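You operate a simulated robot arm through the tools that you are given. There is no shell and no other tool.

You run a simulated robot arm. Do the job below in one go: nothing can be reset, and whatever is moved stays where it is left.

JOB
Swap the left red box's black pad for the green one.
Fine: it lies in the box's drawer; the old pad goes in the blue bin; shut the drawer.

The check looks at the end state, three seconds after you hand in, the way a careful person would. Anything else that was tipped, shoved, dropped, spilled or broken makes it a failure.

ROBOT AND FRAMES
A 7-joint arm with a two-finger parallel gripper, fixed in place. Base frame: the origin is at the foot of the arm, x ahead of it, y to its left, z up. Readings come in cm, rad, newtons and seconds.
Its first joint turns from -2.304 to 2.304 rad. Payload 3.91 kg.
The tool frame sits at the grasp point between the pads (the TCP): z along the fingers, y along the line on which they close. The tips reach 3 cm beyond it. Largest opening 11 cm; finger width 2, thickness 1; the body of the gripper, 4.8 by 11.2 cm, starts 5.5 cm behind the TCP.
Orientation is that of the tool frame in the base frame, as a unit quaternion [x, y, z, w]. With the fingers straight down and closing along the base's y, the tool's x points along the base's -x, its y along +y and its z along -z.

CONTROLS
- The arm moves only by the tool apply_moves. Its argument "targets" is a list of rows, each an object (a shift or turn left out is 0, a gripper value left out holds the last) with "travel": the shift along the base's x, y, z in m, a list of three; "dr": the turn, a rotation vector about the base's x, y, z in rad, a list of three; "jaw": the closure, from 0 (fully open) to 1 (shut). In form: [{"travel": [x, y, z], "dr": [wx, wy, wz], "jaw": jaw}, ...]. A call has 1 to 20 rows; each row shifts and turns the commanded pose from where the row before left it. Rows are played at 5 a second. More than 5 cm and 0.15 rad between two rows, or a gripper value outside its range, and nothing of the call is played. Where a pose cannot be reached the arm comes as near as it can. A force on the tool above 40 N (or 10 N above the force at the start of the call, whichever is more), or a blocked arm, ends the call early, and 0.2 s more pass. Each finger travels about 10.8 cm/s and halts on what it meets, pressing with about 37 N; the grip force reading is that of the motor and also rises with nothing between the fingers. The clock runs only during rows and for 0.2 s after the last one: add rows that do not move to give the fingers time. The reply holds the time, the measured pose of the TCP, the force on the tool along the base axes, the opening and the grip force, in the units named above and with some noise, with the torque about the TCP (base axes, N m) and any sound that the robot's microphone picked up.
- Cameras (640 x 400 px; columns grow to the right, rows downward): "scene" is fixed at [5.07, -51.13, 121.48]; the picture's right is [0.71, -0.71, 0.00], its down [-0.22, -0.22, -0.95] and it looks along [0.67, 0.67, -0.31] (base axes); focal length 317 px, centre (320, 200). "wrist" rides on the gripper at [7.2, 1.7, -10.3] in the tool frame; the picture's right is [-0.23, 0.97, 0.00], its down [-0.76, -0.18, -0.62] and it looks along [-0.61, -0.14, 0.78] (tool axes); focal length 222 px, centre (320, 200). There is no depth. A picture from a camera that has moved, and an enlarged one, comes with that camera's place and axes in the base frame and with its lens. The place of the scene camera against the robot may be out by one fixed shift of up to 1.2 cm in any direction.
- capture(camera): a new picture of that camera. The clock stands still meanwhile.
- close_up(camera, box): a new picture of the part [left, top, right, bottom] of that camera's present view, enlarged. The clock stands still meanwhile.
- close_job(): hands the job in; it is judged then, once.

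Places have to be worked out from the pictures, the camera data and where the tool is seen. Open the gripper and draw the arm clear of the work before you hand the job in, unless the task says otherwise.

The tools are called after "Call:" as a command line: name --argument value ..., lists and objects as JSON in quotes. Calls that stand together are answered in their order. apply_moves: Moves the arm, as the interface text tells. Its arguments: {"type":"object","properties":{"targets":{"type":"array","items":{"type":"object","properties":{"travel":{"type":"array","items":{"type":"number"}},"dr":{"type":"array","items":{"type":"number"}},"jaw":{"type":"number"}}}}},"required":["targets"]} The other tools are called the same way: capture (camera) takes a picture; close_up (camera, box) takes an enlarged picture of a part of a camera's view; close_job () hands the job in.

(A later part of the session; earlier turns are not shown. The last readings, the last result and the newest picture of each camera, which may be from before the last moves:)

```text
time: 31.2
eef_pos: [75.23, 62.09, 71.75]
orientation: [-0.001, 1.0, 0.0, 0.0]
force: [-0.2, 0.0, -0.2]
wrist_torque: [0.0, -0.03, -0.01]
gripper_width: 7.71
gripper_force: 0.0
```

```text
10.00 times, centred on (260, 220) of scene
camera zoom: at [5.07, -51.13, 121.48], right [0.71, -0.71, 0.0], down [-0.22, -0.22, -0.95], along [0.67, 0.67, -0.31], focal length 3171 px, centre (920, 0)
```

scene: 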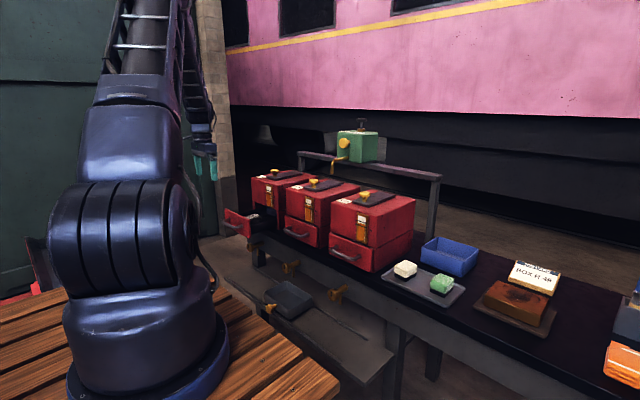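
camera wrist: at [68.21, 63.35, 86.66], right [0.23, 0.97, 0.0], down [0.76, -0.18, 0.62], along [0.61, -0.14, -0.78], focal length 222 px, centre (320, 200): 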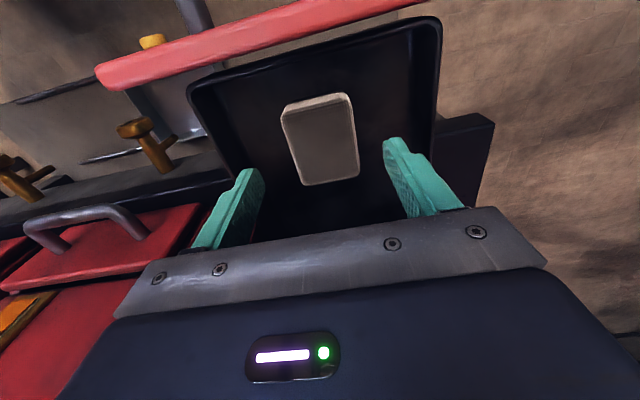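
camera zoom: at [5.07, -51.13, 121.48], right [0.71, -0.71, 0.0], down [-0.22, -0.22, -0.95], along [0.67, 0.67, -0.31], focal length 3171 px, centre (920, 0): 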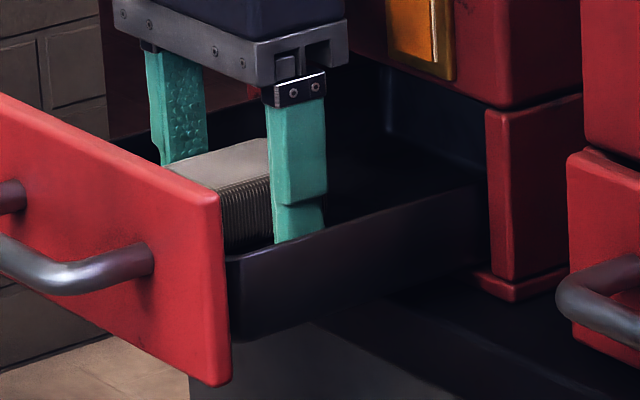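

No contact yet. I go 0.3 cm lower, then close on the pad.

Call:
apply_moves --targets '[{"travel": [0, 0, -0.0015]}, {"travel": [0, 0, -0.0015]}, {"travel": [0, 0, 0]}]'

```text
time: 32.0
eef_pos: [75.22, 61.9, 71.41]
orientation: [0.0, 1.0, -0.001, 0.001]
force: [0.5, -0.4, 0.5]
wrist_torque: [-0.05, 0.0, -0.01]
gripper_width: 7.68
gripper_force: 0.1
```

Still free of the floor. I close the jaw fully on the pad.

Call:
apply_moves --targets '[{"jaw": 0.45}, {"jaw": 0.6}, {"jaw": 0.8}, {"jaw": 1.0}, {"jaw": 1.0}, {"jaw": 1.0}]'

Call:
close_up --camera "scene" --box '[230, 200, 290, 240]'

Call:
close_up --camera "wrist" --box '[180, 60, 460, 240]'

```text
time: 33.4
eef_pos: [75.1, 61.93, 71.35]
orientation: [-0.001, 1.0, 0.0, 0.0]
force: [0.3, 0.6, -0.4]
wrist_torque: [0.02, 0.0, 0.02]
gripper_width: 4.95
gripper_force: 37.2
```

```text
10.00 times, centred on (260, 220) of scene
camera zoom: at [5.07, -51.13, 121.48], right [0.71, -0.71, 0.0], down [-0.22, -0.22, -0.95], along [0.67, 0.67, -0.31], focal length 3171 px, centre (920, 0)
```

zoom: 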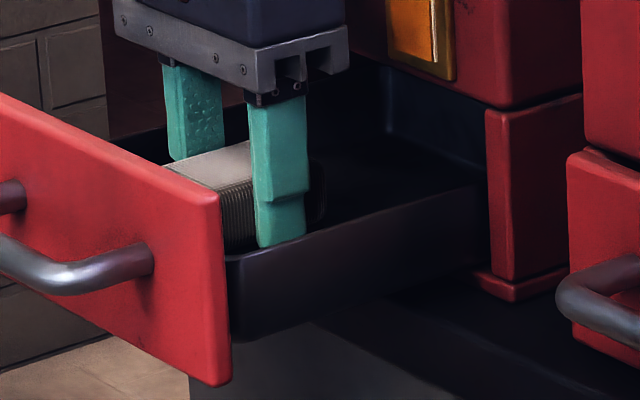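

```text
2.22 times, centred on (320, 150) of wrist
camera zoom: at [67.94, 63.67, 81.73], right [0.23, 0.97, 0.0], down [0.76, -0.18, 0.62], along [0.61, -0.14, -0.78], focal length 494 px, centre (320, 311)
```

zoom: 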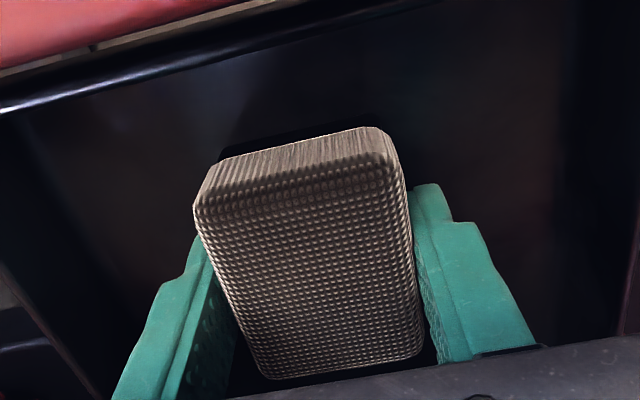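

The grip is deeper now. I lift gently and check whether the width holds.

Call:
apply_moves --targets '[{"travel": [0, 0, 0.003]}, {"travel": [0, 0, 0.004]}, {"travel": [0, 0, 0.005]}, {"travel": [0, 0, 0.005]}, {"travel": [0, 0, 0]}]'

Call:
close_up --camera "scene" --box '[230, 200, 290, 240]'

```text
time: 34.6
eef_pos: [75.25, 61.96, 73.18]
orientation: [0.0, 1.0, 0.0, 0.0]
force: [-0.7, -0.3, -1.6]
wrist_torque: [0.05, -0.01, 0.01]
gripper_width: 4.95
gripper_force: 37.1
```

```text
10.00 times, centred on (260, 220) of scene
camera zoom: at [5.07, -51.13, 121.48], right [0.71, -0.71, 0.0], down [-0.22, -0.22, -0.95], along [0.67, 0.67, -0.31], focal length 3171 px, centre (920, 0)
```

zoom: 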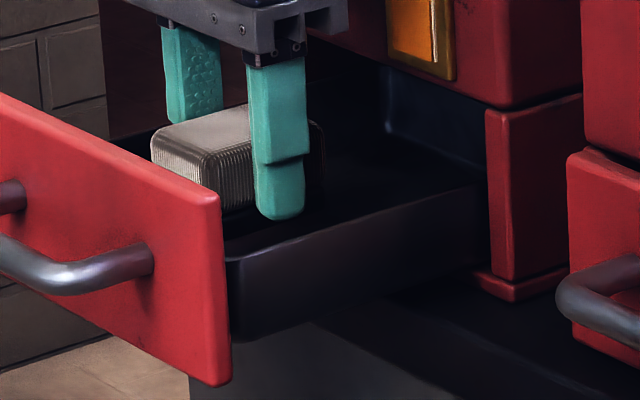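

The pad comes up with the gripper this time. I raise it well clear of the drawer and box, drawing back to x ≈ 62 in front of the boxes.

Call:
apply_moves --targets '[{"travel": [0, 0, 0.015]}, {"travel": [0, 0, 0.025]}, {"travel": [0, 0, 0.03]}, {"travel": [0, 0, 0.03]}, {"travel": [0, 0, 0.03]}, {"travel": [0, 0, 0.03]}, {"travel": [-0.015, 0, 0.02]}, {"travel": [-0.03, 0, 0.01]}, {"travel": [-0.03, 0, 0]}, {"travel": [-0.03, 0, 0]}, {"travel": [-0.02, 0, 0]}, {"travel": [0, 0, 0]}]'

Call:
close_up --camera "scene" --box '[190, 130, 310, 240]'

```text
time: 37.2
eef_pos: [62.67, 61.76, 92.23]
orientation: [0.0, 1.0, 0.0, 0.0]
force: [-0.5, -0.2, -1.3]
wrist_torque: [-0.01, -0.03, -0.03]
gripper_width: 4.97
gripper_force: 37.0
```

```text
3.64 times, centred on (250, 185) of scene
camera zoom: at [5.07, -51.13, 121.48], right [0.71, -0.71, 0.0], down [-0.22, -0.22, -0.95], along [0.67, 0.67, -0.31], focal length 1153 px, centre (574, 254)
```

zoom: 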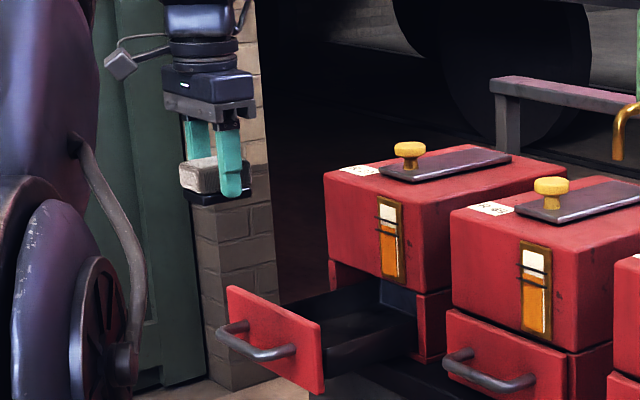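

The drawer is empty now and the old pad is held. I take a closer look at how it sits in the fingers.

Call:
close_up --camera "scene" --box '[214, 150, 278, 190]'

Call:
close_up --camera "scene" --box '[430, 262, 462, 302]'

```text
10.00 times, centred on (246, 170) of scene
camera zoom: at [5.07, -51.13, 121.48], right [0.71, -0.71, 0.0], down [-0.22, -0.22, -0.95], along [0.67, 0.67, -0.31], focal length 3171 px, centre (1060, 500)
```

zoom: 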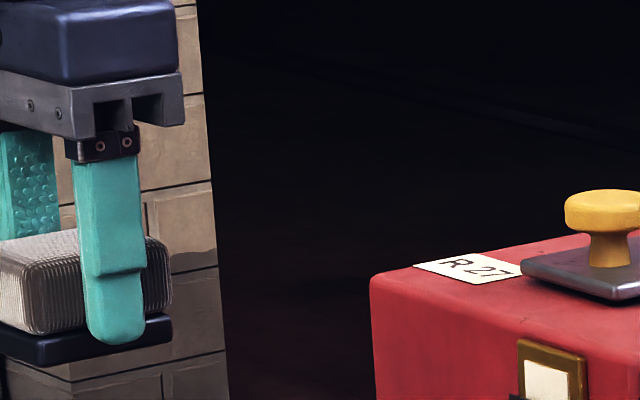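

```text
10.00 times, centred on (446, 282) of scene
camera zoom: at [5.07, -51.13, 121.48], right [0.71, -0.71, 0.0], down [-0.22, -0.22, -0.95], along [0.67, 0.67, -0.31], focal length 3171 px, centre (-940, -620)
```

zoom: 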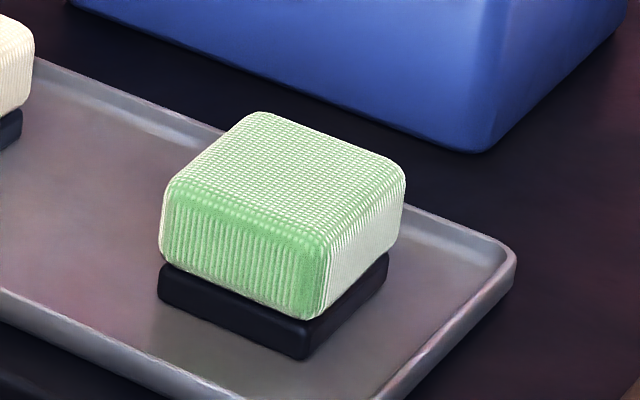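

The old pad (felt block on a black base) is held firmly. I carry it sideways in front of the boxes at z ≈ 92 towards the bin side.

Call:
apply_moves --targets '[{"travel": [0, -0.02, 0.005]}, {"travel": [0, -0.035, 0.005]}, {"travel": [0, -0.04, 0.005]}, {"travel": [0, -0.04, 0.005]}, {"travel": [0, -0.04, 0]}, {"travel": [0, -0.04, 0]}, {"travel": [0, -0.04, 0]}, {"travel": [0, -0.04, 0]}, {"travel": [0, -0.04, 0]}, {"travel": [0, -0.04, 0]}, {"travel": [0, -0.04, 0]}, {"travel": [0, -0.04, 0]}, {"travel": [0, -0.04, 0]}, {"travel": [0, -0.04, 0]}, {"travel": [0, -0.04, 0]}, {"travel": [0, -0.04, 0]}, {"travel": [0, -0.04, 0]}, {"travel": [0, -0.035, 0]}, {"travel": [0, -0.02, 0]}, {"travel": [0, 0, 0]}]'

Call:
capture --camera "wrist"

Call:
capture --camera "scene"

```text
time: 41.4
eef_pos: [62.91, -9.2, 94.29]
orientation: [0.0, 1.0, 0.001, 0.001]
force: [-0.5, -0.2, -1.0]
wrist_torque: [0.02, 0.01, 0.01]
gripper_width: 4.96
gripper_force: 36.9
```

```text
taken
camera wrist: at [55.6, -7.58, 104.47], right [0.23, 0.97, 0.0], down [0.76, -0.18, 0.62], along [0.61, -0.14, -0.78], focal length 222 px, centre (320, 200)
```

wrist: 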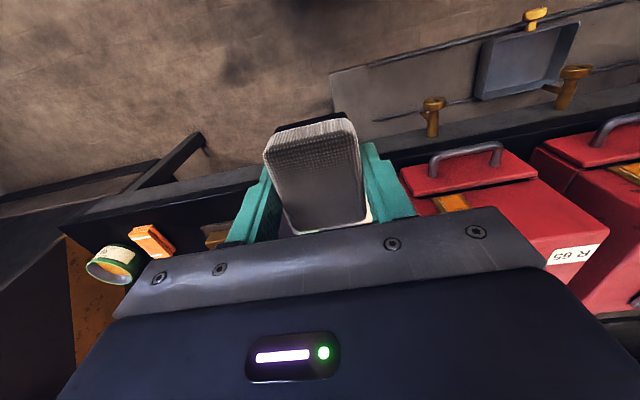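

```text
taken
```

scene: 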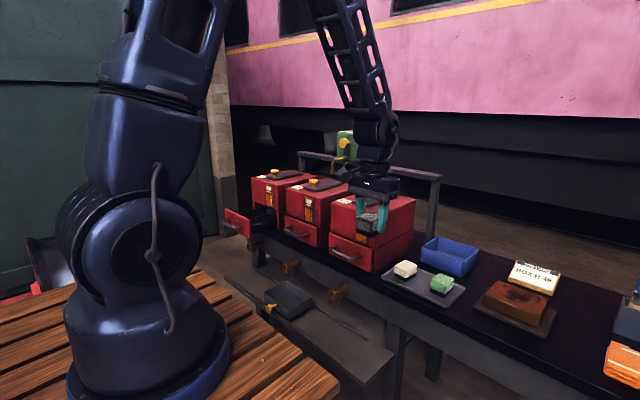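

I approach the bin side: forward to about (88, −13, 91) while tilting the tool 0.6 rad forward, because the bin (centre near x ≈ 106) lies beyond straight-down reach.

Call:
apply_moves --targets '[{"travel": [0.03, -0.006, 0], "dr": [0, -0.05, 0]}, {"travel": [0.036, -0.006, -0.003], "dr": [0, -0.09, 0]}, {"travel": [0.036, -0.006, -0.005], "dr": [0, -0.1, 0]}, {"travel": [0.036, -0.006, -0.005], "dr": [0, -0.1, 0]}, {"travel": [0.036, -0.006, -0.005], "dr": [0, -0.1, 0]}, {"travel": [0.036, -0.004, -0.005], "dr": [0, -0.1, 0]}, {"travel": [0.036, -0.004, -0.005], "dr": [0, -0.06, 0]}, {"travel": [0, 0, 0]}, {"travel": [0, 0, 0]}]'

Call:
capture --camera "scene"

Call:
capture --camera "wrist"

Call:
close_up --camera "scene" --box '[390, 180, 518, 290]'

```text
time: 43.4
eef_pos: [87.19, -12.83, 91.78]
orientation: [0.0, 0.955, 0.0, 0.296]
force: [-0.1, 0.2, -1.4]
wrist_torque: [-0.03, 0.01, -0.01]
gripper_width: 4.96
gripper_force: 37.5
```

```text
taken
```

scene: 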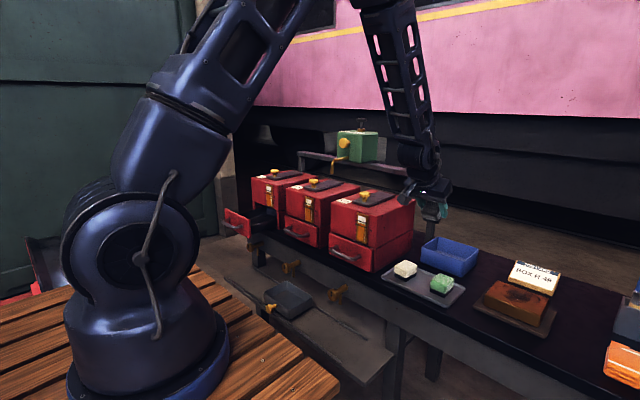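

```text
taken
camera wrist: at [75.4, -11.18, 96.14], right [0.19, 0.97, 0.13], down [0.28, -0.18, 0.94], along [0.94, -0.14, -0.3], focal length 222 px, centre (320, 200)
```

wrist: 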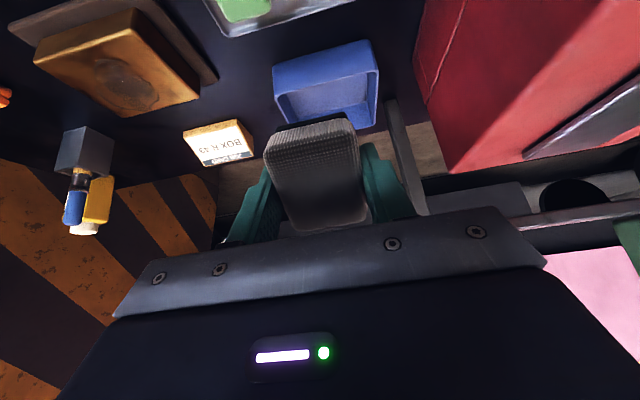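

```text
3.64 times, centred on (454, 235) of scene
camera zoom: at [5.07, -51.13, 121.48], right [0.71, -0.71, 0.0], down [-0.22, -0.22, -0.95], along [0.67, 0.67, -0.31], focal length 1153 px, centre (-167, 73)
```

zoom: 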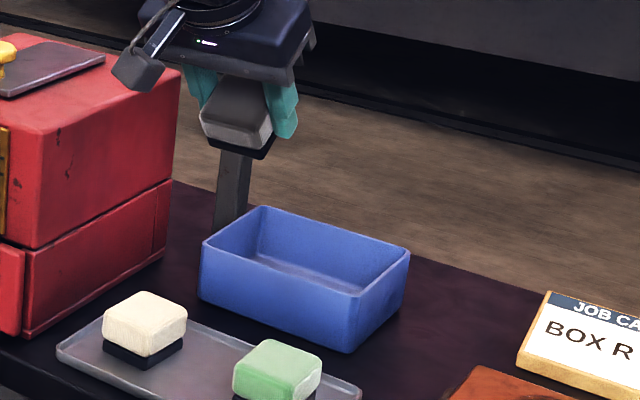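

The wrist camera now sees the bin. I zoom in on it.

Call:
close_up --camera "wrist" --box '[240, 10, 420, 150]'

```text
2.86 times, centred on (330, 80) of wrist
camera zoom: at [75.4, -11.18, 96.14], right [0.19, 0.97, 0.13], down [0.28, -0.18, 0.94], along [0.94, -0.14, -0.3], focal length 635 px, centre (291, 543)
```

zoom: 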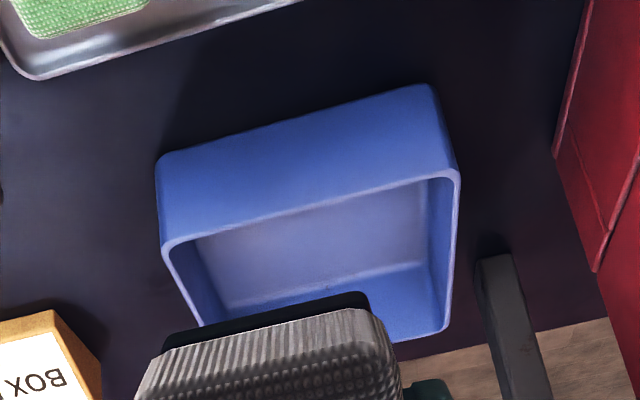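

The bin is at x ≈ 100.4–113, y ≈ −19.4 to −4.4, rim z ≈ 71.5. I move over it to (105, −12, 84), still above the rim, and check.

Call:
apply_moves --targets '[{"travel": [0.03, 0.002, -0.01]}, {"travel": [0.037, 0.002, -0.017]}, {"travel": [0.037, 0.002, -0.017]}, {"travel": [0.037, 0.002, -0.017]}, {"travel": [0.037, 0, -0.017]}, {"travel": [0, 0, 0]}, {"travel": [0, 0, 0]}]'

Call:
close_up --camera "scene" --box '[400, 190, 510, 290]'

Call:
capture --camera "wrist"

```text
time: 45.0
eef_pos: [105.17, -12.13, 83.86]
orientation: [0.0, 0.955, 0.0, 0.295]
force: [0.2, 0.3, -1.5]
wrist_torque: [0.01, -0.02, -0.03]
gripper_width: 4.95
gripper_force: 36.4
```

```text
4.00 times, centred on (455, 240) of scene
camera zoom: at [5.07, -51.13, 121.48], right [0.71, -0.71, 0.0], down [-0.22, -0.22, -0.95], along [0.67, 0.67, -0.31], focal length 1268 px, centre (-220, 40)
```

zoom: 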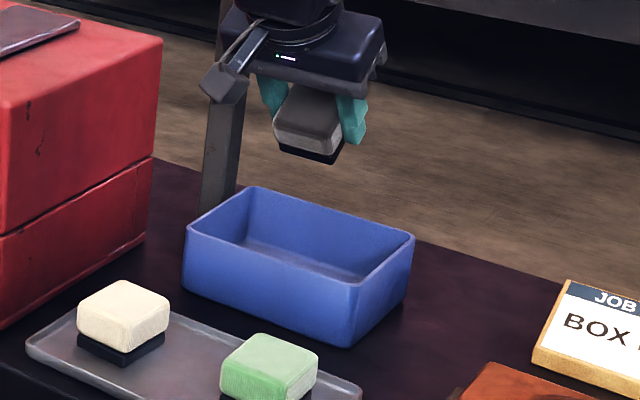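

```text
taken
camera wrist: at [93.39, -10.41, 88.12], right [0.19, 0.97, 0.13], down [0.28, -0.18, 0.94], along [0.94, -0.14, -0.3], focal length 222 px, centre (320, 200)
```

wrist: 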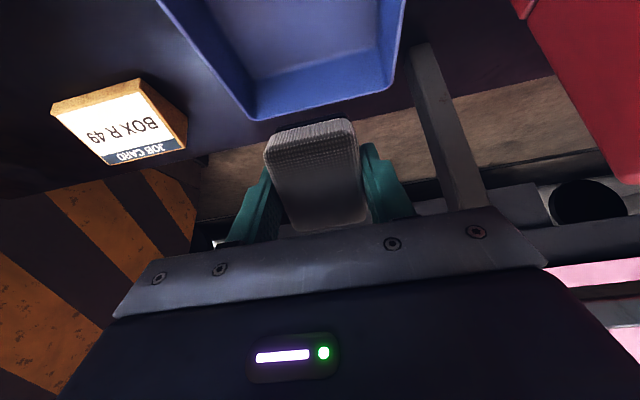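

Seen from the scene camera, lowering by about 10 cm brings the pad to the middle of the bin floor. I lower it into the bin in decreasing steps.

Call:
apply_moves --targets '[{"travel": [0, 0, -0.02]}, {"travel": [0, 0, -0.025]}, {"travel": [0, 0, -0.02]}, {"travel": [0, 0, -0.015]}, {"travel": [0, 0, -0.01]}, {"travel": [0, 0, -0.008]}, {"travel": [0, 0, 0]}]'

Call:
close_up --camera "scene" --box '[400, 190, 510, 290]'

Call:
capture --camera "wrist"

```text
time: 46.6
eef_pos: [105.22, -11.92, 73.65]
orientation: [0.001, 0.955, -0.001, 0.296]
force: [0.5, 0.3, -2.2]
wrist_torque: [0.01, 0.0, 0.0]
gripper_width: 4.98
gripper_force: 36.6
```

```text
4.00 times, centred on (455, 240) of scene
camera zoom: at [5.07, -51.13, 121.48], right [0.71, -0.71, 0.0], down [-0.22, -0.22, -0.95], along [0.67, 0.67, -0.31], focal length 1268 px, centre (-220, 40)
```

zoom: 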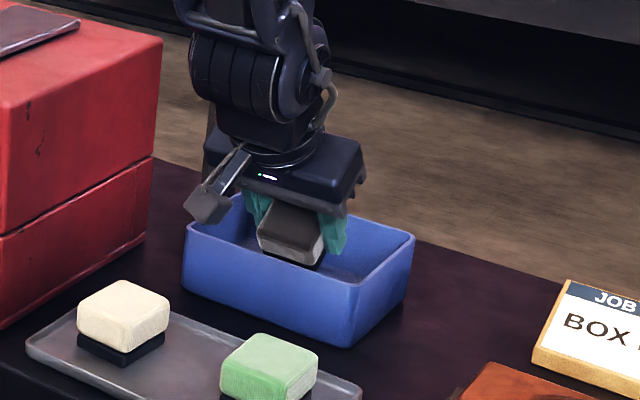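

```text
taken
camera wrist: at [93.37, -10.23, 78.06], right [0.19, 0.97, 0.13], down [0.28, -0.18, 0.94], along [0.94, -0.14, -0.3], focal length 222 px, centre (320, 200)
```

wrist: 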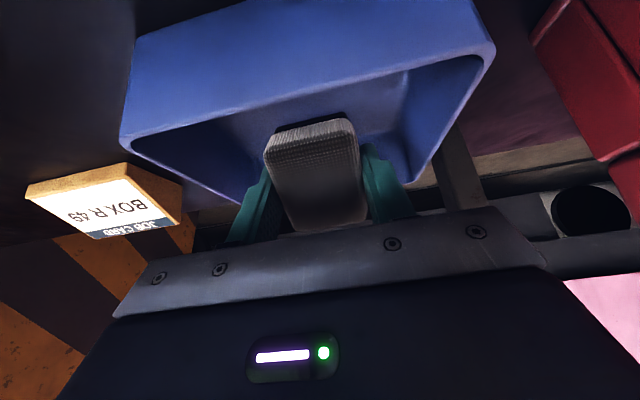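

The pad is inside the bin, between the walls. I lower another 0.7 cm and open the jaw gently.

Call:
apply_moves --targets '[{"travel": [0, 0, -0.004]}, {"travel": [0, 0, -0.003]}, {"travel": [0, 0, 0]}, {"jaw": 0.5}, {"jaw": 0.4}, {"jaw": 0.32}, {"jaw": 0.32}]'

Call:
close_up --camera "scene" --box '[400, 190, 510, 290]'

Call:
capture --camera "wrist"

```text
time: 48.2
eef_pos: [105.2, -11.87, 73.05]
orientation: [0.001, 0.955, 0.0, 0.296]
force: [1.1, -0.6, -0.2]
wrist_torque: [-0.02, -0.02, -0.01]
gripper_width: 7.49
gripper_force: 0.1
```

```text
4.00 times, centred on (455, 240) of scene
camera zoom: at [5.07, -51.13, 121.48], right [0.71, -0.71, 0.0], down [-0.22, -0.22, -0.95], along [0.67, 0.67, -0.31], focal length 1268 px, centre (-220, 40)
```

zoom: 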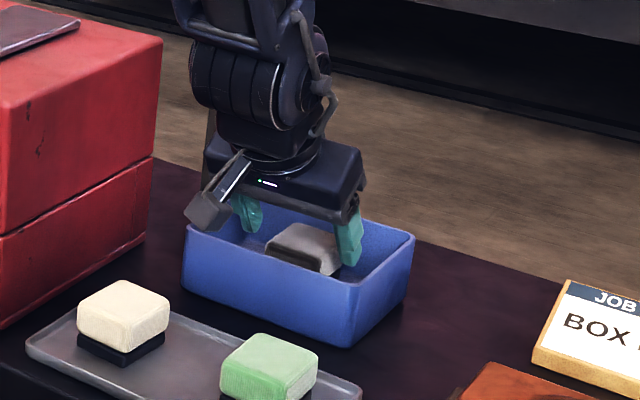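

```text
taken
camera wrist: at [93.41, -10.3, 77.49], right [0.19, 0.97, 0.13], down [0.28, -0.18, 0.94], along [0.94, -0.14, -0.3], focal length 222 px, centre (320, 200)
```

wrist: 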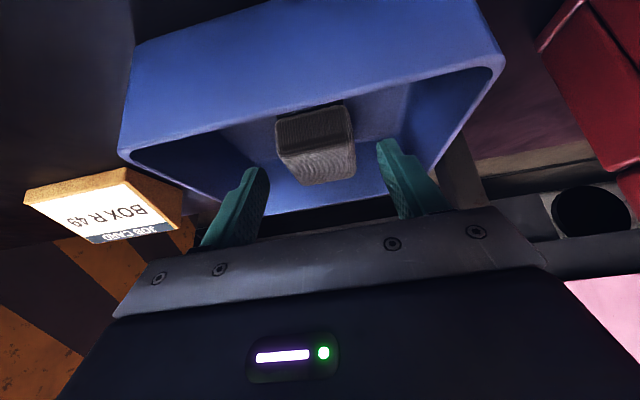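

The old pad lies flat in the bin. I rise straight out, then go back towards the green pad while turning the tool to straight down.

Call:
apply_moves --targets '[{"travel": [0, 0, 0.015]}, {"travel": [0, 0, 0.03]}, {"travel": [0, 0, 0.035]}, {"travel": [0, 0, 0.035]}, {"travel": [0, 0, 0.035]}, {"travel": [-0.03, -0.008, 0.01], "dr": [0, 0.06, 0]}, {"travel": [-0.035, -0.012, 0.005], "dr": [0, 0.09, 0]}, {"travel": [-0.035, -0.012, 0], "dr": [0, 0.09, 0]}, {"travel": [-0.035, -0.012, 0], "dr": [0, 0.09, 0]}, {"travel": [-0.035, -0.012, 0], "dr": [0, 0.09, 0]}, {"travel": [-0.03, -0.012, 0], "dr": [0, 0.09, 0]}, {"travel": [0, 0, 0], "dr": [0, 0.09, 0]}, {"travel": [0, 0, 0]}]'

Call:
capture --camera "wrist"

Call:
close_up --camera "scene" --box '[380, 180, 508, 300]'

```text
time: 51.0
eef_pos: [85.04, -18.77, 89.77]
orientation: [-0.001, 1.0, 0.0, 0.0]
force: [0.5, -0.3, 0.2]
wrist_torque: [0.01, 0.01, -0.01]
gripper_width: 7.48
gripper_force: 0.0
```

```text
taken
camera wrist: at [77.85, -17.2, 99.96], right [0.23, 0.97, 0.0], down [0.76, -0.18, 0.62], along [0.61, -0.14, -0.78], focal length 222 px, centre (320, 200)
```

wrist: 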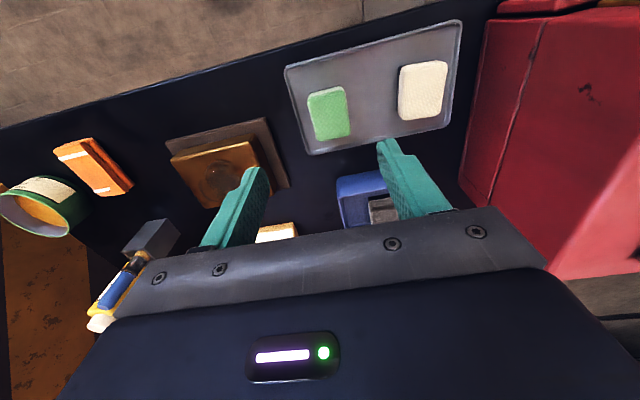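

```text
3.33 times, centred on (444, 240) of scene
camera zoom: at [5.07, -51.13, 121.48], right [0.71, -0.71, 0.0], down [-0.22, -0.22, -0.95], along [0.67, 0.67, -0.31], focal length 1057 px, centre (-93, 67)
```

zoom: 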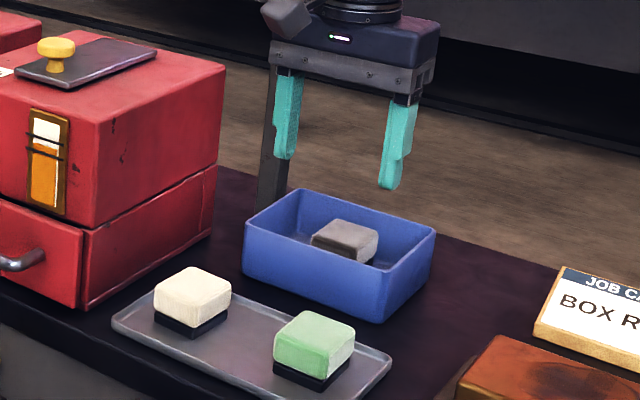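

The old pad rests flat in the bin, and the tray is undisturbed. I zoom on the green pad in the wrist view.

Call:
close_up --camera "wrist" --box '[270, 20, 470, 170]'

```text
2.67 times, centred on (370, 95) of wrist
camera zoom: at [77.85, -17.2, 99.96], right [0.23, 0.97, 0.0], down [0.76, -0.18, 0.62], along [0.61, -0.14, -0.78], focal length 592 px, centre (187, 480)
```

zoom: 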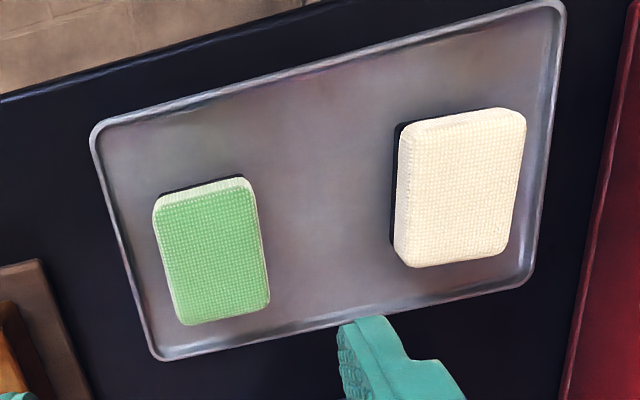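

Wrist and (recalibrated) scene views agree on the green pad: centre (87.6, −18.05), top z ≈ 70.5, aligned with the axes. I line up over it, narrow the jaw to 6.6 cm to stay inside the tray rim, and descend to z = 76.

Call:
apply_moves --targets '[{"travel": [0.0256, 0.0073, -0.01], "jaw": 0.4}, {"travel": [0, 0, -0.03]}, {"travel": [0, 0, -0.03]}, {"travel": [0, 0, -0.03]}, {"travel": [0, 0, -0.035]}, {"travel": [0, 0, 0]}]'

Call:
capture --camera "wrist"

Call:
close_up --camera "scene" --box '[400, 220, 496, 310]'

```text
time: 52.4
eef_pos: [87.52, -17.95, 76.3]
orientation: [0.0, 1.0, 0.0, 0.0]
force: [-0.4, 0.3, 0.3]
wrist_torque: [0.03, 0.0, 0.0]
gripper_width: 6.6
gripper_force: 0.0
```

```text
taken
camera wrist: at [80.34, -16.33, 86.5], right [0.23, 0.97, 0.0], down [0.76, -0.18, 0.62], along [0.61, -0.14, -0.78], focal length 222 px, centre (320, 200)
```

wrist: 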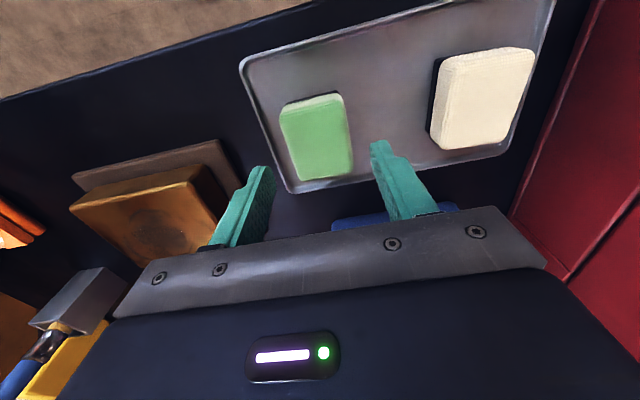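

```text
4.44 times, centred on (448, 265) of scene
camera zoom: at [5.07, -51.13, 121.48], right [0.71, -0.71, 0.0], down [-0.22, -0.22, -0.95], along [0.67, 0.67, -0.31], focal length 1409 px, centre (-249, -89)
```

zoom: 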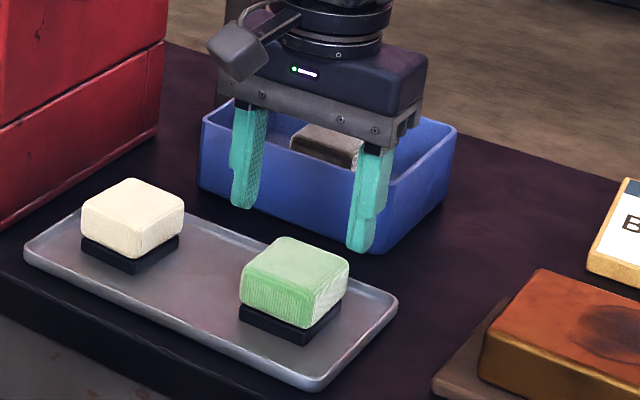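

I zoom in on the wrist view to fine-tune the alignment.

Call:
close_up --camera "wrist" --box '[210, 60, 430, 230]'

```text
2.35 times, centred on (320, 145) of wrist
camera zoom: at [80.34, -16.33, 86.5], right [0.23, 0.97, 0.0], down [0.76, -0.18, 0.62], along [0.61, -0.14, -0.78], focal length 523 px, centre (320, 329)
```

zoom: 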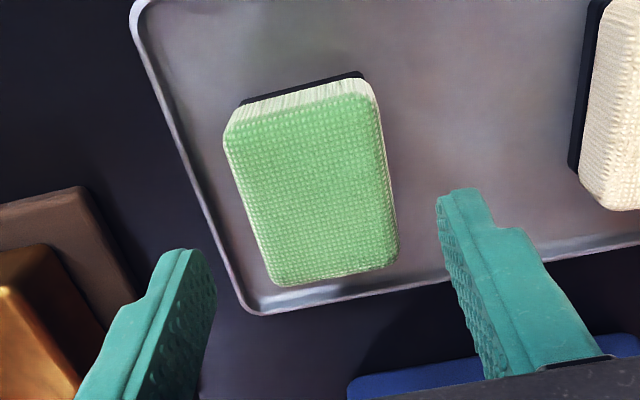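

The green pad is centred under the tool. I lower in small steps to z ≈ 71.5 and check the clearances to pad and tray.

Call:
apply_moves --targets '[{"travel": [0, 0, -0.012]}, {"travel": [0, 0, -0.012]}, {"travel": [0, 0, -0.012]}, {"travel": [0, 0, -0.01]}, {"travel": [0, 0, 0]}]'

Call:
close_up --camera "wrist" --box '[200, 50, 440, 230]'

Call:
close_up --camera "scene" --box '[410, 245, 474, 310]'

```text
time: 53.6
eef_pos: [87.65, -18.05, 71.72]
orientation: [0.0, 1.0, 0.0, 0.0]
force: [-1.0, -0.4, 0.6]
wrist_torque: [-0.02, 0.02, 0.0]
gripper_width: 6.59
gripper_force: 0.1
```

```text
2.22 times, centred on (320, 140) of wrist
camera zoom: at [80.57, -16.46, 81.87], right [0.23, 0.97, 0.0], down [0.76, -0.18, 0.62], along [0.61, -0.14, -0.78], focal length 494 px, centre (320, 333)
```

zoom: 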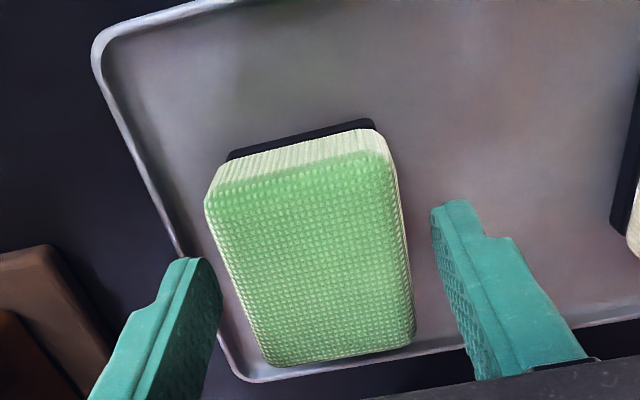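

```text
6.15 times, centred on (442, 278) of scene
camera zoom: at [5.07, -51.13, 121.48], right [0.71, -0.71, 0.0], down [-0.22, -0.22, -0.95], along [0.67, 0.67, -0.31], focal length 1951 px, centre (-431, -277)
```

zoom: 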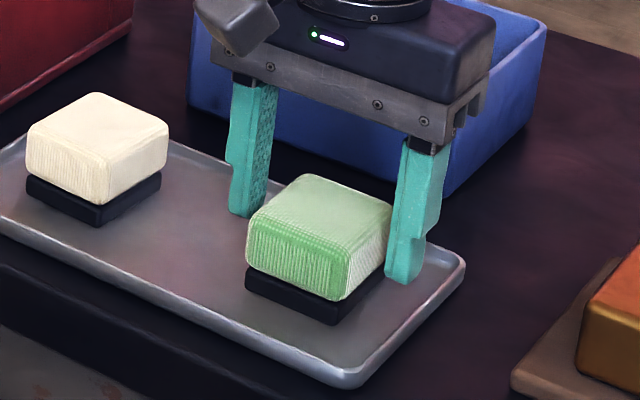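

The tips are at z ≈ 68.7 and the base of the pad computes to z ≈ 66.7. I go down another 1.1 cm, checking force, then close.

Call:
apply_moves --targets '[{"travel": [0, 0, -0.004]}, {"travel": [0, 0, -0.004]}, {"travel": [0, 0, -0.003]}, {"travel": [0, 0, 0]}]'

Call:
close_up --camera "scene" --box '[410, 245, 474, 310]'

```text
time: 54.6
eef_pos: [87.71, -18.17, 70.44]
orientation: [0.0, 1.0, 0.0, 0.0]
force: [0.1, -0.3, 0.6]
wrist_torque: [0.0, -0.01, -0.02]
gripper_width: 6.58
gripper_force: 0.0
```

```text
6.15 times, centred on (442, 278) of scene
camera zoom: at [5.07, -51.13, 121.48], right [0.71, -0.71, 0.0], down [-0.22, -0.22, -0.95], along [0.67, 0.67, -0.31], focal length 1951 px, centre (-431, -277)
```

zoom: 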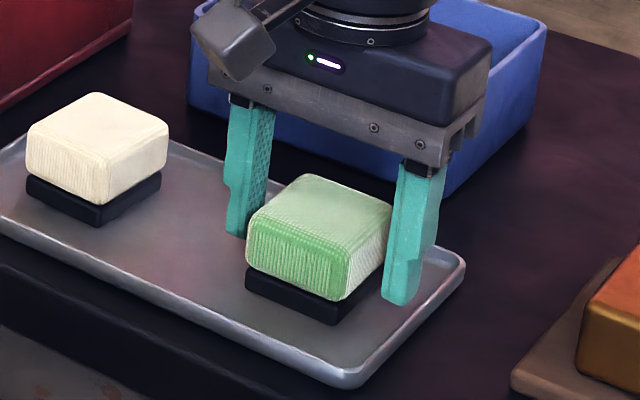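

No contact with the tray, and the fingers flank the green pad low down. I close on it.

Call:
apply_moves --targets '[{"jaw": 0.5}, {"jaw": 0.6}, {"jaw": 0.8}, {"jaw": 1.0}, {"jaw": 1.0}, {"jaw": 1.0}]'

Call:
close_up --camera "scene" --box '[410, 245, 474, 310]'

Call:
close_up --camera "wrist" --box '[200, 50, 440, 230]'

```text
time: 56.0
eef_pos: [87.71, -18.12, 70.5]
orientation: [0.0, 1.0, 0.0, 0.0]
force: [-0.3, 1.1, -0.6]
wrist_torque: [0.02, 0.01, -0.01]
gripper_width: 4.95
gripper_force: 36.7
```

```text
6.15 times, centred on (442, 278) of scene
camera zoom: at [5.07, -51.13, 121.48], right [0.71, -0.71, 0.0], down [-0.22, -0.22, -0.95], along [0.67, 0.67, -0.31], focal length 1951 px, centre (-431, -277)
```

zoom: 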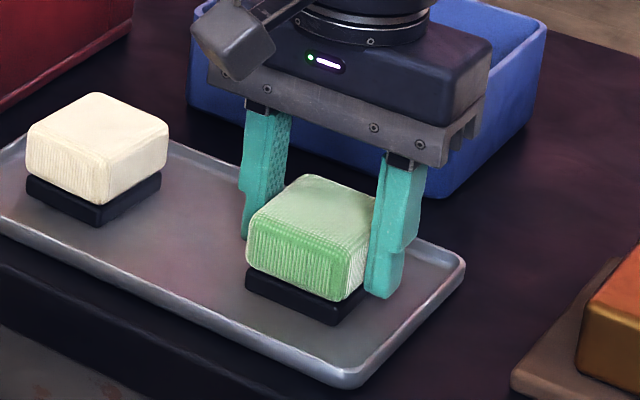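

```text
2.22 times, centred on (320, 140) of wrist
camera zoom: at [80.52, -16.47, 80.73], right [0.23, 0.97, 0.0], down [0.76, -0.18, 0.62], along [0.61, -0.14, -0.78], focal length 494 px, centre (320, 333)
```

zoom: 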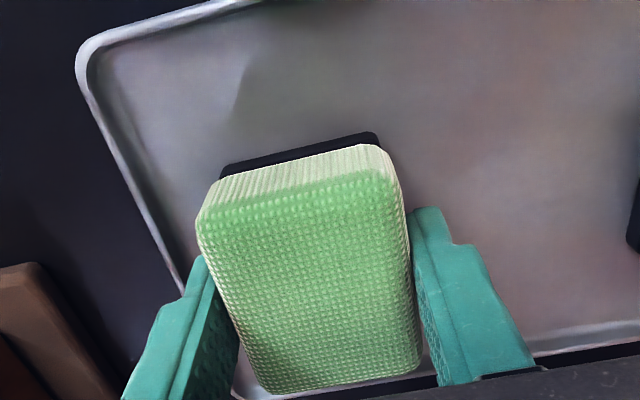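

Held at 4.95 cm. I lift slowly at first, checking that it comes along.

Call:
apply_moves --targets '[{"travel": [0, 0, 0.003]}, {"travel": [0, 0, 0.004]}, {"travel": [0, 0, 0.005]}, {"travel": [0, 0, 0.008]}, {"travel": [0, 0, 0.01]}, {"travel": [0, 0, 0]}]'

Call:
close_up --camera "scene" --box '[410, 235, 474, 310]'

```text
time: 57.4
eef_pos: [87.59, -18.14, 73.48]
orientation: [0.0, 1.0, 0.0, 0.0]
force: [0.1, -0.2, -1.3]
wrist_torque: [0.02, -0.04, 0.0]
gripper_width: 4.96
gripper_force: 37.6
```

```text
5.33 times, centred on (442, 272) of scene
camera zoom: at [5.07, -51.13, 121.48], right [0.71, -0.71, 0.0], down [-0.22, -0.22, -0.95], along [0.67, 0.67, -0.31], focal length 1691 px, centre (-331, -187)
```

zoom: 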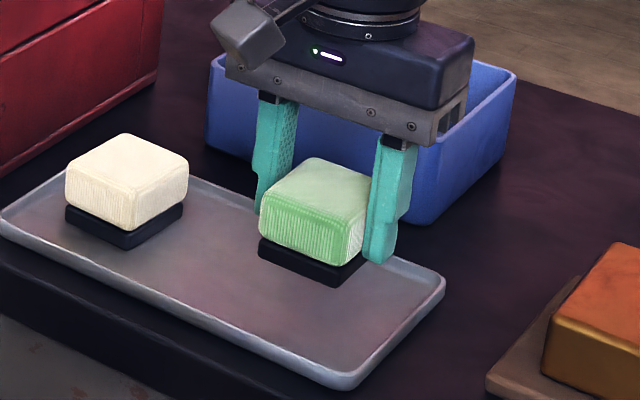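

The green pad is lifted. I raise it to z ≈ 94 and draw back in front of the boxes.

Call:
apply_moves --targets '[{"travel": [0, 0, 0.02]}, {"travel": [0, 0, 0.03]}, {"travel": [0, 0, 0.035]}, {"travel": [0, 0, 0.035]}, {"travel": [0, 0, 0.035]}, {"travel": [-0.015, 0, 0.03]}, {"travel": [-0.03, 0, 0.02]}, {"travel": [-0.038, 0, 0]}, {"travel": [-0.038, 0, 0]}, {"travel": [-0.038, 0, 0]}, {"travel": [-0.038, 0, 0]}, {"travel": [-0.035, 0, 0]}, {"travel": [-0.018, 0, 0]}, {"travel": [0, 0, 0]}]'

Call:
capture --camera "scene"

```text
time: 60.4
eef_pos: [62.65, -18.2, 93.65]
orientation: [0.0, 1.0, -0.001, 0.0]
force: [-0.2, 0.5, -1.6]
wrist_torque: [0.01, 0.02, 0.01]
gripper_width: 4.95
gripper_force: 37.2
```

```text
taken
```

scene: 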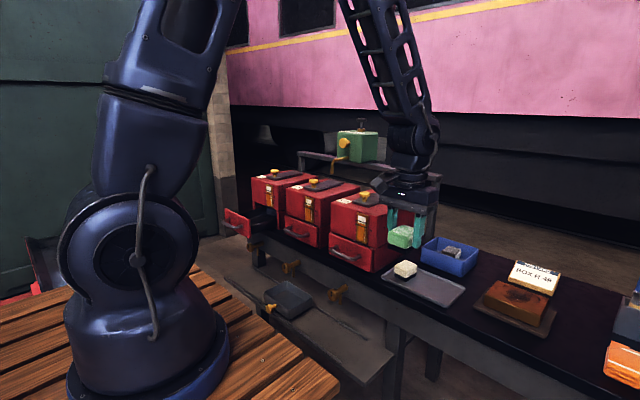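

The green pad is held safely. I carry it along +y in front of the boxes to the left box.

Call:
apply_moves --targets '[{"travel": [0, 0.02, 0]}, {"travel": [0, 0.038, 0]}, {"travel": [0, 0.043, 0]}, {"travel": [0, 0.043, 0]}, {"travel": [0, 0.043, 0]}, {"travel": [0, 0.043, 0]}, {"travel": [0, 0.043, 0]}, {"travel": [0, 0.043, 0]}, {"travel": [0, 0.043, 0]}, {"travel": [0, 0.043, 0]}, {"travel": [0, 0.043, 0]}, {"travel": [0, 0.043, 0]}, {"travel": [0, 0.043, 0]}, {"travel": [0, 0.043, 0]}, {"travel": [0, 0.043, 0]}, {"travel": [0, 0.043, 0]}, {"travel": [0, 0.043, 0]}, {"travel": [0, 0.043, 0]}, {"travel": [0, 0.038, 0]}, {"travel": [0, 0.018, 0]}]'

Call:
close_up --camera "scene" --box '[190, 130, 310, 240]'

```text
time: 64.6
eef_pos: [62.68, 62.11, 93.81]
orientation: [0.0, 1.0, -0.001, 0.0]
force: [1.1, 0.0, -0.1]
wrist_torque: [0.0, 0.04, -0.02]
gripper_width: 4.95
gripper_force: 37.5
```

```text
3.64 times, centred on (250, 185) of scene
camera zoom: at [5.07, -51.13, 121.48], right [0.71, -0.71, 0.0], down [-0.22, -0.22, -0.95], along [0.67, 0.67, -0.31], focal length 1153 px, centre (574, 254)
```

zoom: 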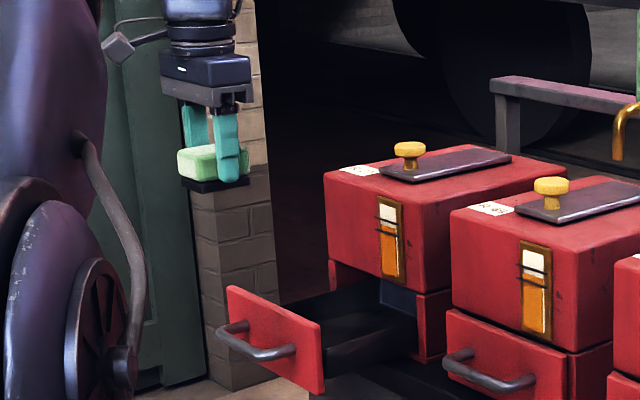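

The pad is in front of the left box. I move over the drawer to (75.3, 62, 86) and lower to z ≈ 75, then check.

Call:
apply_moves --targets '[{"travel": [0.02, 0, -0.005]}, {"travel": [0.03, 0, -0.01]}, {"travel": [0.03, 0, -0.015]}, {"travel": [0.03, 0, -0.02]}, {"travel": [0.016, 0, -0.02]}, {"travel": [0, 0, -0.03]}, {"travel": [0, 0, -0.03]}, {"travel": [0, 0, -0.03]}, {"travel": [0, 0, -0.02]}, {"travel": [0, 0, 0]}]'

Call:
close_up --camera "scene" --box '[226, 190, 290, 240]'

Call:
capture --camera "wrist"

```text
time: 66.8
eef_pos: [75.27, 62.32, 75.8]
orientation: [0.0, 1.0, 0.0, 0.0]
force: [0.6, 0.2, -0.7]
wrist_torque: [-0.01, -0.03, -0.01]
gripper_width: 4.98
gripper_force: 36.7
```

```text
8.00 times, centred on (258, 215) of scene
camera zoom: at [5.07, -51.13, 121.48], right [0.71, -0.71, 0.0], down [-0.22, -0.22, -0.95], along [0.67, 0.67, -0.31], focal length 2537 px, centre (816, 80)
```

zoom: 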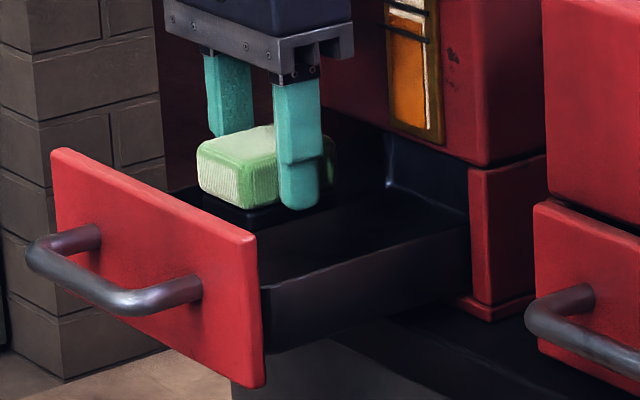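

```text
taken
camera wrist: at [68.06, 63.89, 86.02], right [0.23, 0.97, 0.0], down [0.76, -0.18, 0.62], along [0.61, -0.14, -0.78], focal length 222 px, centre (320, 200)
```

wrist: 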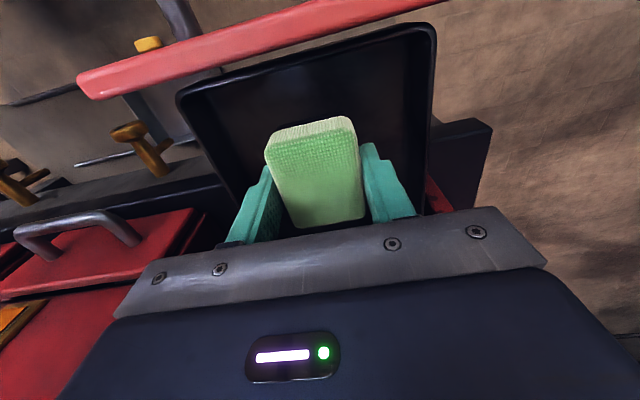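

The green pad hangs over the drawer interior, level and clear of the walls. I lower to z ≈ 72.2.

Call:
apply_moves --targets '[{"travel": [0, 0, -0.01]}, {"travel": [0, 0, -0.01]}, {"travel": [0, 0, -0.01]}, {"travel": [0, 0, -0.005]}, {"travel": [0, 0, 0]}]'

Call:
apply_moves --targets '[{"travel": [0, 0, -0.002]}, {"travel": [0, 0, -0.002]}, {"travel": [0, 0, -0.001]}, {"travel": [0, 0, 0]}]'

```text
time: 68.0
eef_pos: [75.07, 62.32, 72.3]
orientation: [0.0, 1.0, 0.0, 0.0]
force: [-0.6, -0.2, -2.2]
wrist_torque: [0.02, 0.0, 0.02]
gripper_width: 4.97
gripper_force: 36.6
```

```text
time: 69.0
eef_pos: [75.2, 62.24, 71.88]
orientation: [-0.001, 1.0, 0.0, 0.0]
force: [-0.5, -0.9, -1.3]
wrist_torque: [-0.02, 0.0, -0.01]
gripper_width: 4.96
gripper_force: 37.3
```

No contact yet at z = 71.9. I continue in 0.2 cm steps, watching for the drawer floor.

Call:
apply_moves --targets '[{"travel": [0, 0, -0.002]}, {"travel": [0, 0, 0]}]'

Call:
apply_moves --targets '[{"travel": [0, 0, -0.002]}, {"travel": [0, 0, 0]}]'

Call:
close_up --camera "scene" --box '[230, 200, 290, 240]'

```text
time: 69.6
eef_pos: [75.34, 62.08, 71.81]
orientation: [0.0, 1.0, 0.001, 0.001]
force: [-2.6, 1.1, 6.5]
wrist_torque: [-0.14, 0.12, -0.06]
gripper_width: 4.98
gripper_force: 36.9
```

```text
time: 70.2
eef_pos: [75.29, 62.05, 71.74]
orientation: [0.0, 1.0, 0.002, 0.0]
force: [-0.1, 5.8, 28.5]
wrist_torque: [-0.2, 0.38, -0.02]
gripper_width: 4.96
gripper_force: 36.8
```

```text
10.00 times, centred on (260, 220) of scene
camera zoom: at [5.07, -51.13, 121.48], right [0.71, -0.71, 0.0], down [-0.22, -0.22, -0.95], along [0.67, 0.67, -0.31], focal length 3171 px, centre (920, 0)
```

zoom: 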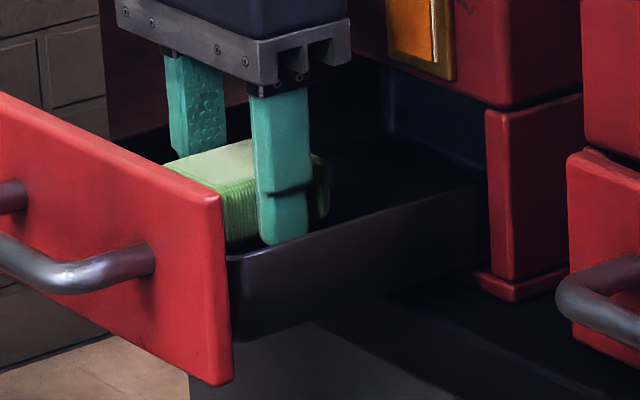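

Contact: the pad rests on the drawer floor (28 N). I ease up 0.2 cm to relieve the press and then open the jaw.

Call:
apply_moves --targets '[{"travel": [0, 0, 0.002]}, {"travel": [0, 0, 0]}, {"jaw": 0.5}, {"jaw": 0.42}, {"jaw": 0.35}, {"jaw": 0.35}]'

Call:
close_up --camera "scene" --box '[230, 200, 290, 240]'

Call:
close_up --camera "wrist" --box '[180, 40, 460, 240]'

```text
time: 71.6
eef_pos: [75.4, 62.05, 71.74]
orientation: [0.0, 1.0, 0.0, 0.0]
force: [-0.1, -0.2, -0.7]
wrist_torque: [-0.01, 0.02, -0.04]
gripper_width: 7.17
gripper_force: 0.0
```

```text
10.00 times, centred on (260, 220) of scene
camera zoom: at [5.07, -51.13, 121.48], right [0.71, -0.71, 0.0], down [-0.22, -0.22, -0.95], along [0.67, 0.67, -0.31], focal length 3171 px, centre (920, 0)
```

zoom: 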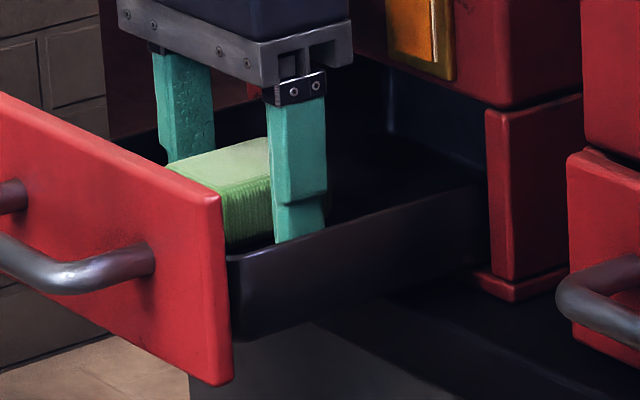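

```text
2.00 times, centred on (320, 140) of wrist
camera zoom: at [68.16, 63.71, 81.94], right [0.23, 0.97, 0.0], down [0.76, -0.18, 0.62], along [0.61, -0.14, -0.78], focal length 444 px, centre (320, 320)
```

zoom: 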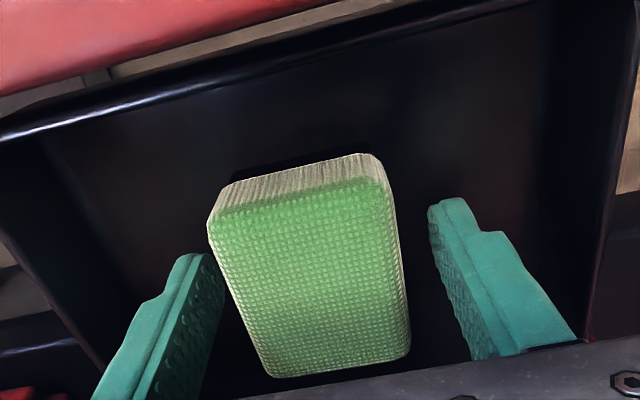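

The green pad lies flat in the drawer. I rise straight up and draw back to x ≈ 57.

Call:
apply_moves --targets '[{"travel": [0, 0, 0.01]}, {"travel": [0, 0, 0.025]}, {"travel": [0, 0, 0.035]}, {"travel": [0, 0, 0.035]}, {"travel": [0, 0, 0.035]}, {"travel": [0, 0, 0.035]}, {"travel": [-0.02, 0, 0.03]}, {"travel": [-0.035, 0, 0.02]}, {"travel": [-0.035, 0, 0.01]}, {"travel": [-0.035, 0, 0]}, {"travel": [-0.035, 0, 0]}, {"travel": [-0.025, -0.005, 0]}, {"travel": [0, 0, 0]}]'

Call:
close_up --camera "scene" --box '[210, 165, 306, 240]'

Call:
close_up --camera "wrist" --box '[250, 90, 450, 230]'

```text
time: 74.4
eef_pos: [56.77, 61.61, 95.29]
orientation: [0.0, 1.0, 0.0, 0.0]
force: [0.2, 0.0, 0.4]
wrist_torque: [-0.01, -0.01, -0.04]
gripper_width: 7.15
gripper_force: 0.1
```

```text
5.33 times, centred on (258, 202) of scene
camera zoom: at [5.07, -51.13, 121.48], right [0.71, -0.71, 0.0], down [-0.22, -0.22, -0.95], along [0.67, 0.67, -0.31], focal length 1691 px, centre (651, 187)
```

zoom: 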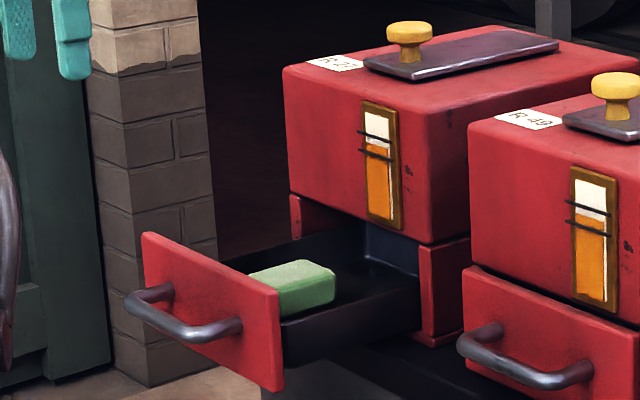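

```text
2.86 times, centred on (350, 160) of wrist
camera zoom: at [49.62, 63.33, 105.57], right [0.23, 0.97, 0.0], down [0.76, -0.18, 0.62], along [0.61, -0.14, -0.78], focal length 635 px, centre (234, 314)
```

zoom: 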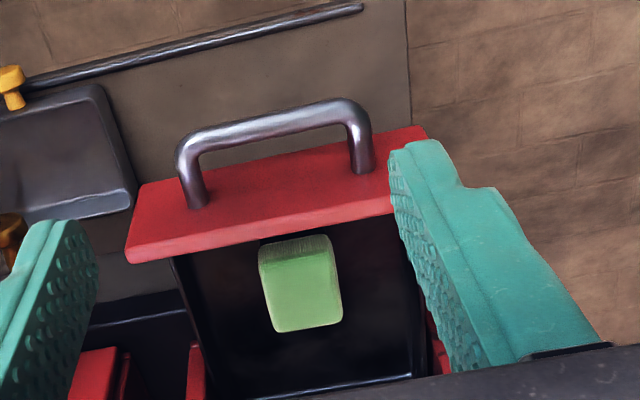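

The green pad lies flat in the drawer, the drawer still where I left it. I turn the tool 90° and tilt it forward again to take the handle as before, with the jaw at 3.6 cm.

Call:
apply_moves --targets '[{"dr": [0, 0, 0.1428], "jaw": 0.67}, {"dr": [0, 0, 0.1428]}, {"dr": [0, 0, 0.1428]}, {"dr": [0, 0, 0.1428]}, {"dr": [0, 0, 0.1428]}, {"dr": [0, 0, 0.1428]}, {"dr": [0, 0, 0.1428]}, {"dr": [0, 0, 0.1428]}, {"dr": [0, 0, 0.1428]}, {"dr": [0, 0, 0.1428]}, {"dr": [0, 0, 0.1428]}, {"dr": [0, -0.14, 0]}, {"dr": [0, -0.14, 0]}, {"dr": [0, -0.14, 0]}, {"dr": [0, -0.14, 0]}, {"dr": [0, -0.14, 0]}, {"travel": [0, 0, 0]}]'

```text
time: 78.0
eef_pos: [56.66, 61.5, 95.18]
orientation: [-0.664, 0.665, -0.244, 0.242]
force: [0.0, -0.1, -0.8]
wrist_torque: [-0.01, 0.02, -0.02]
gripper_width: 3.62
gripper_force: 0.1
```

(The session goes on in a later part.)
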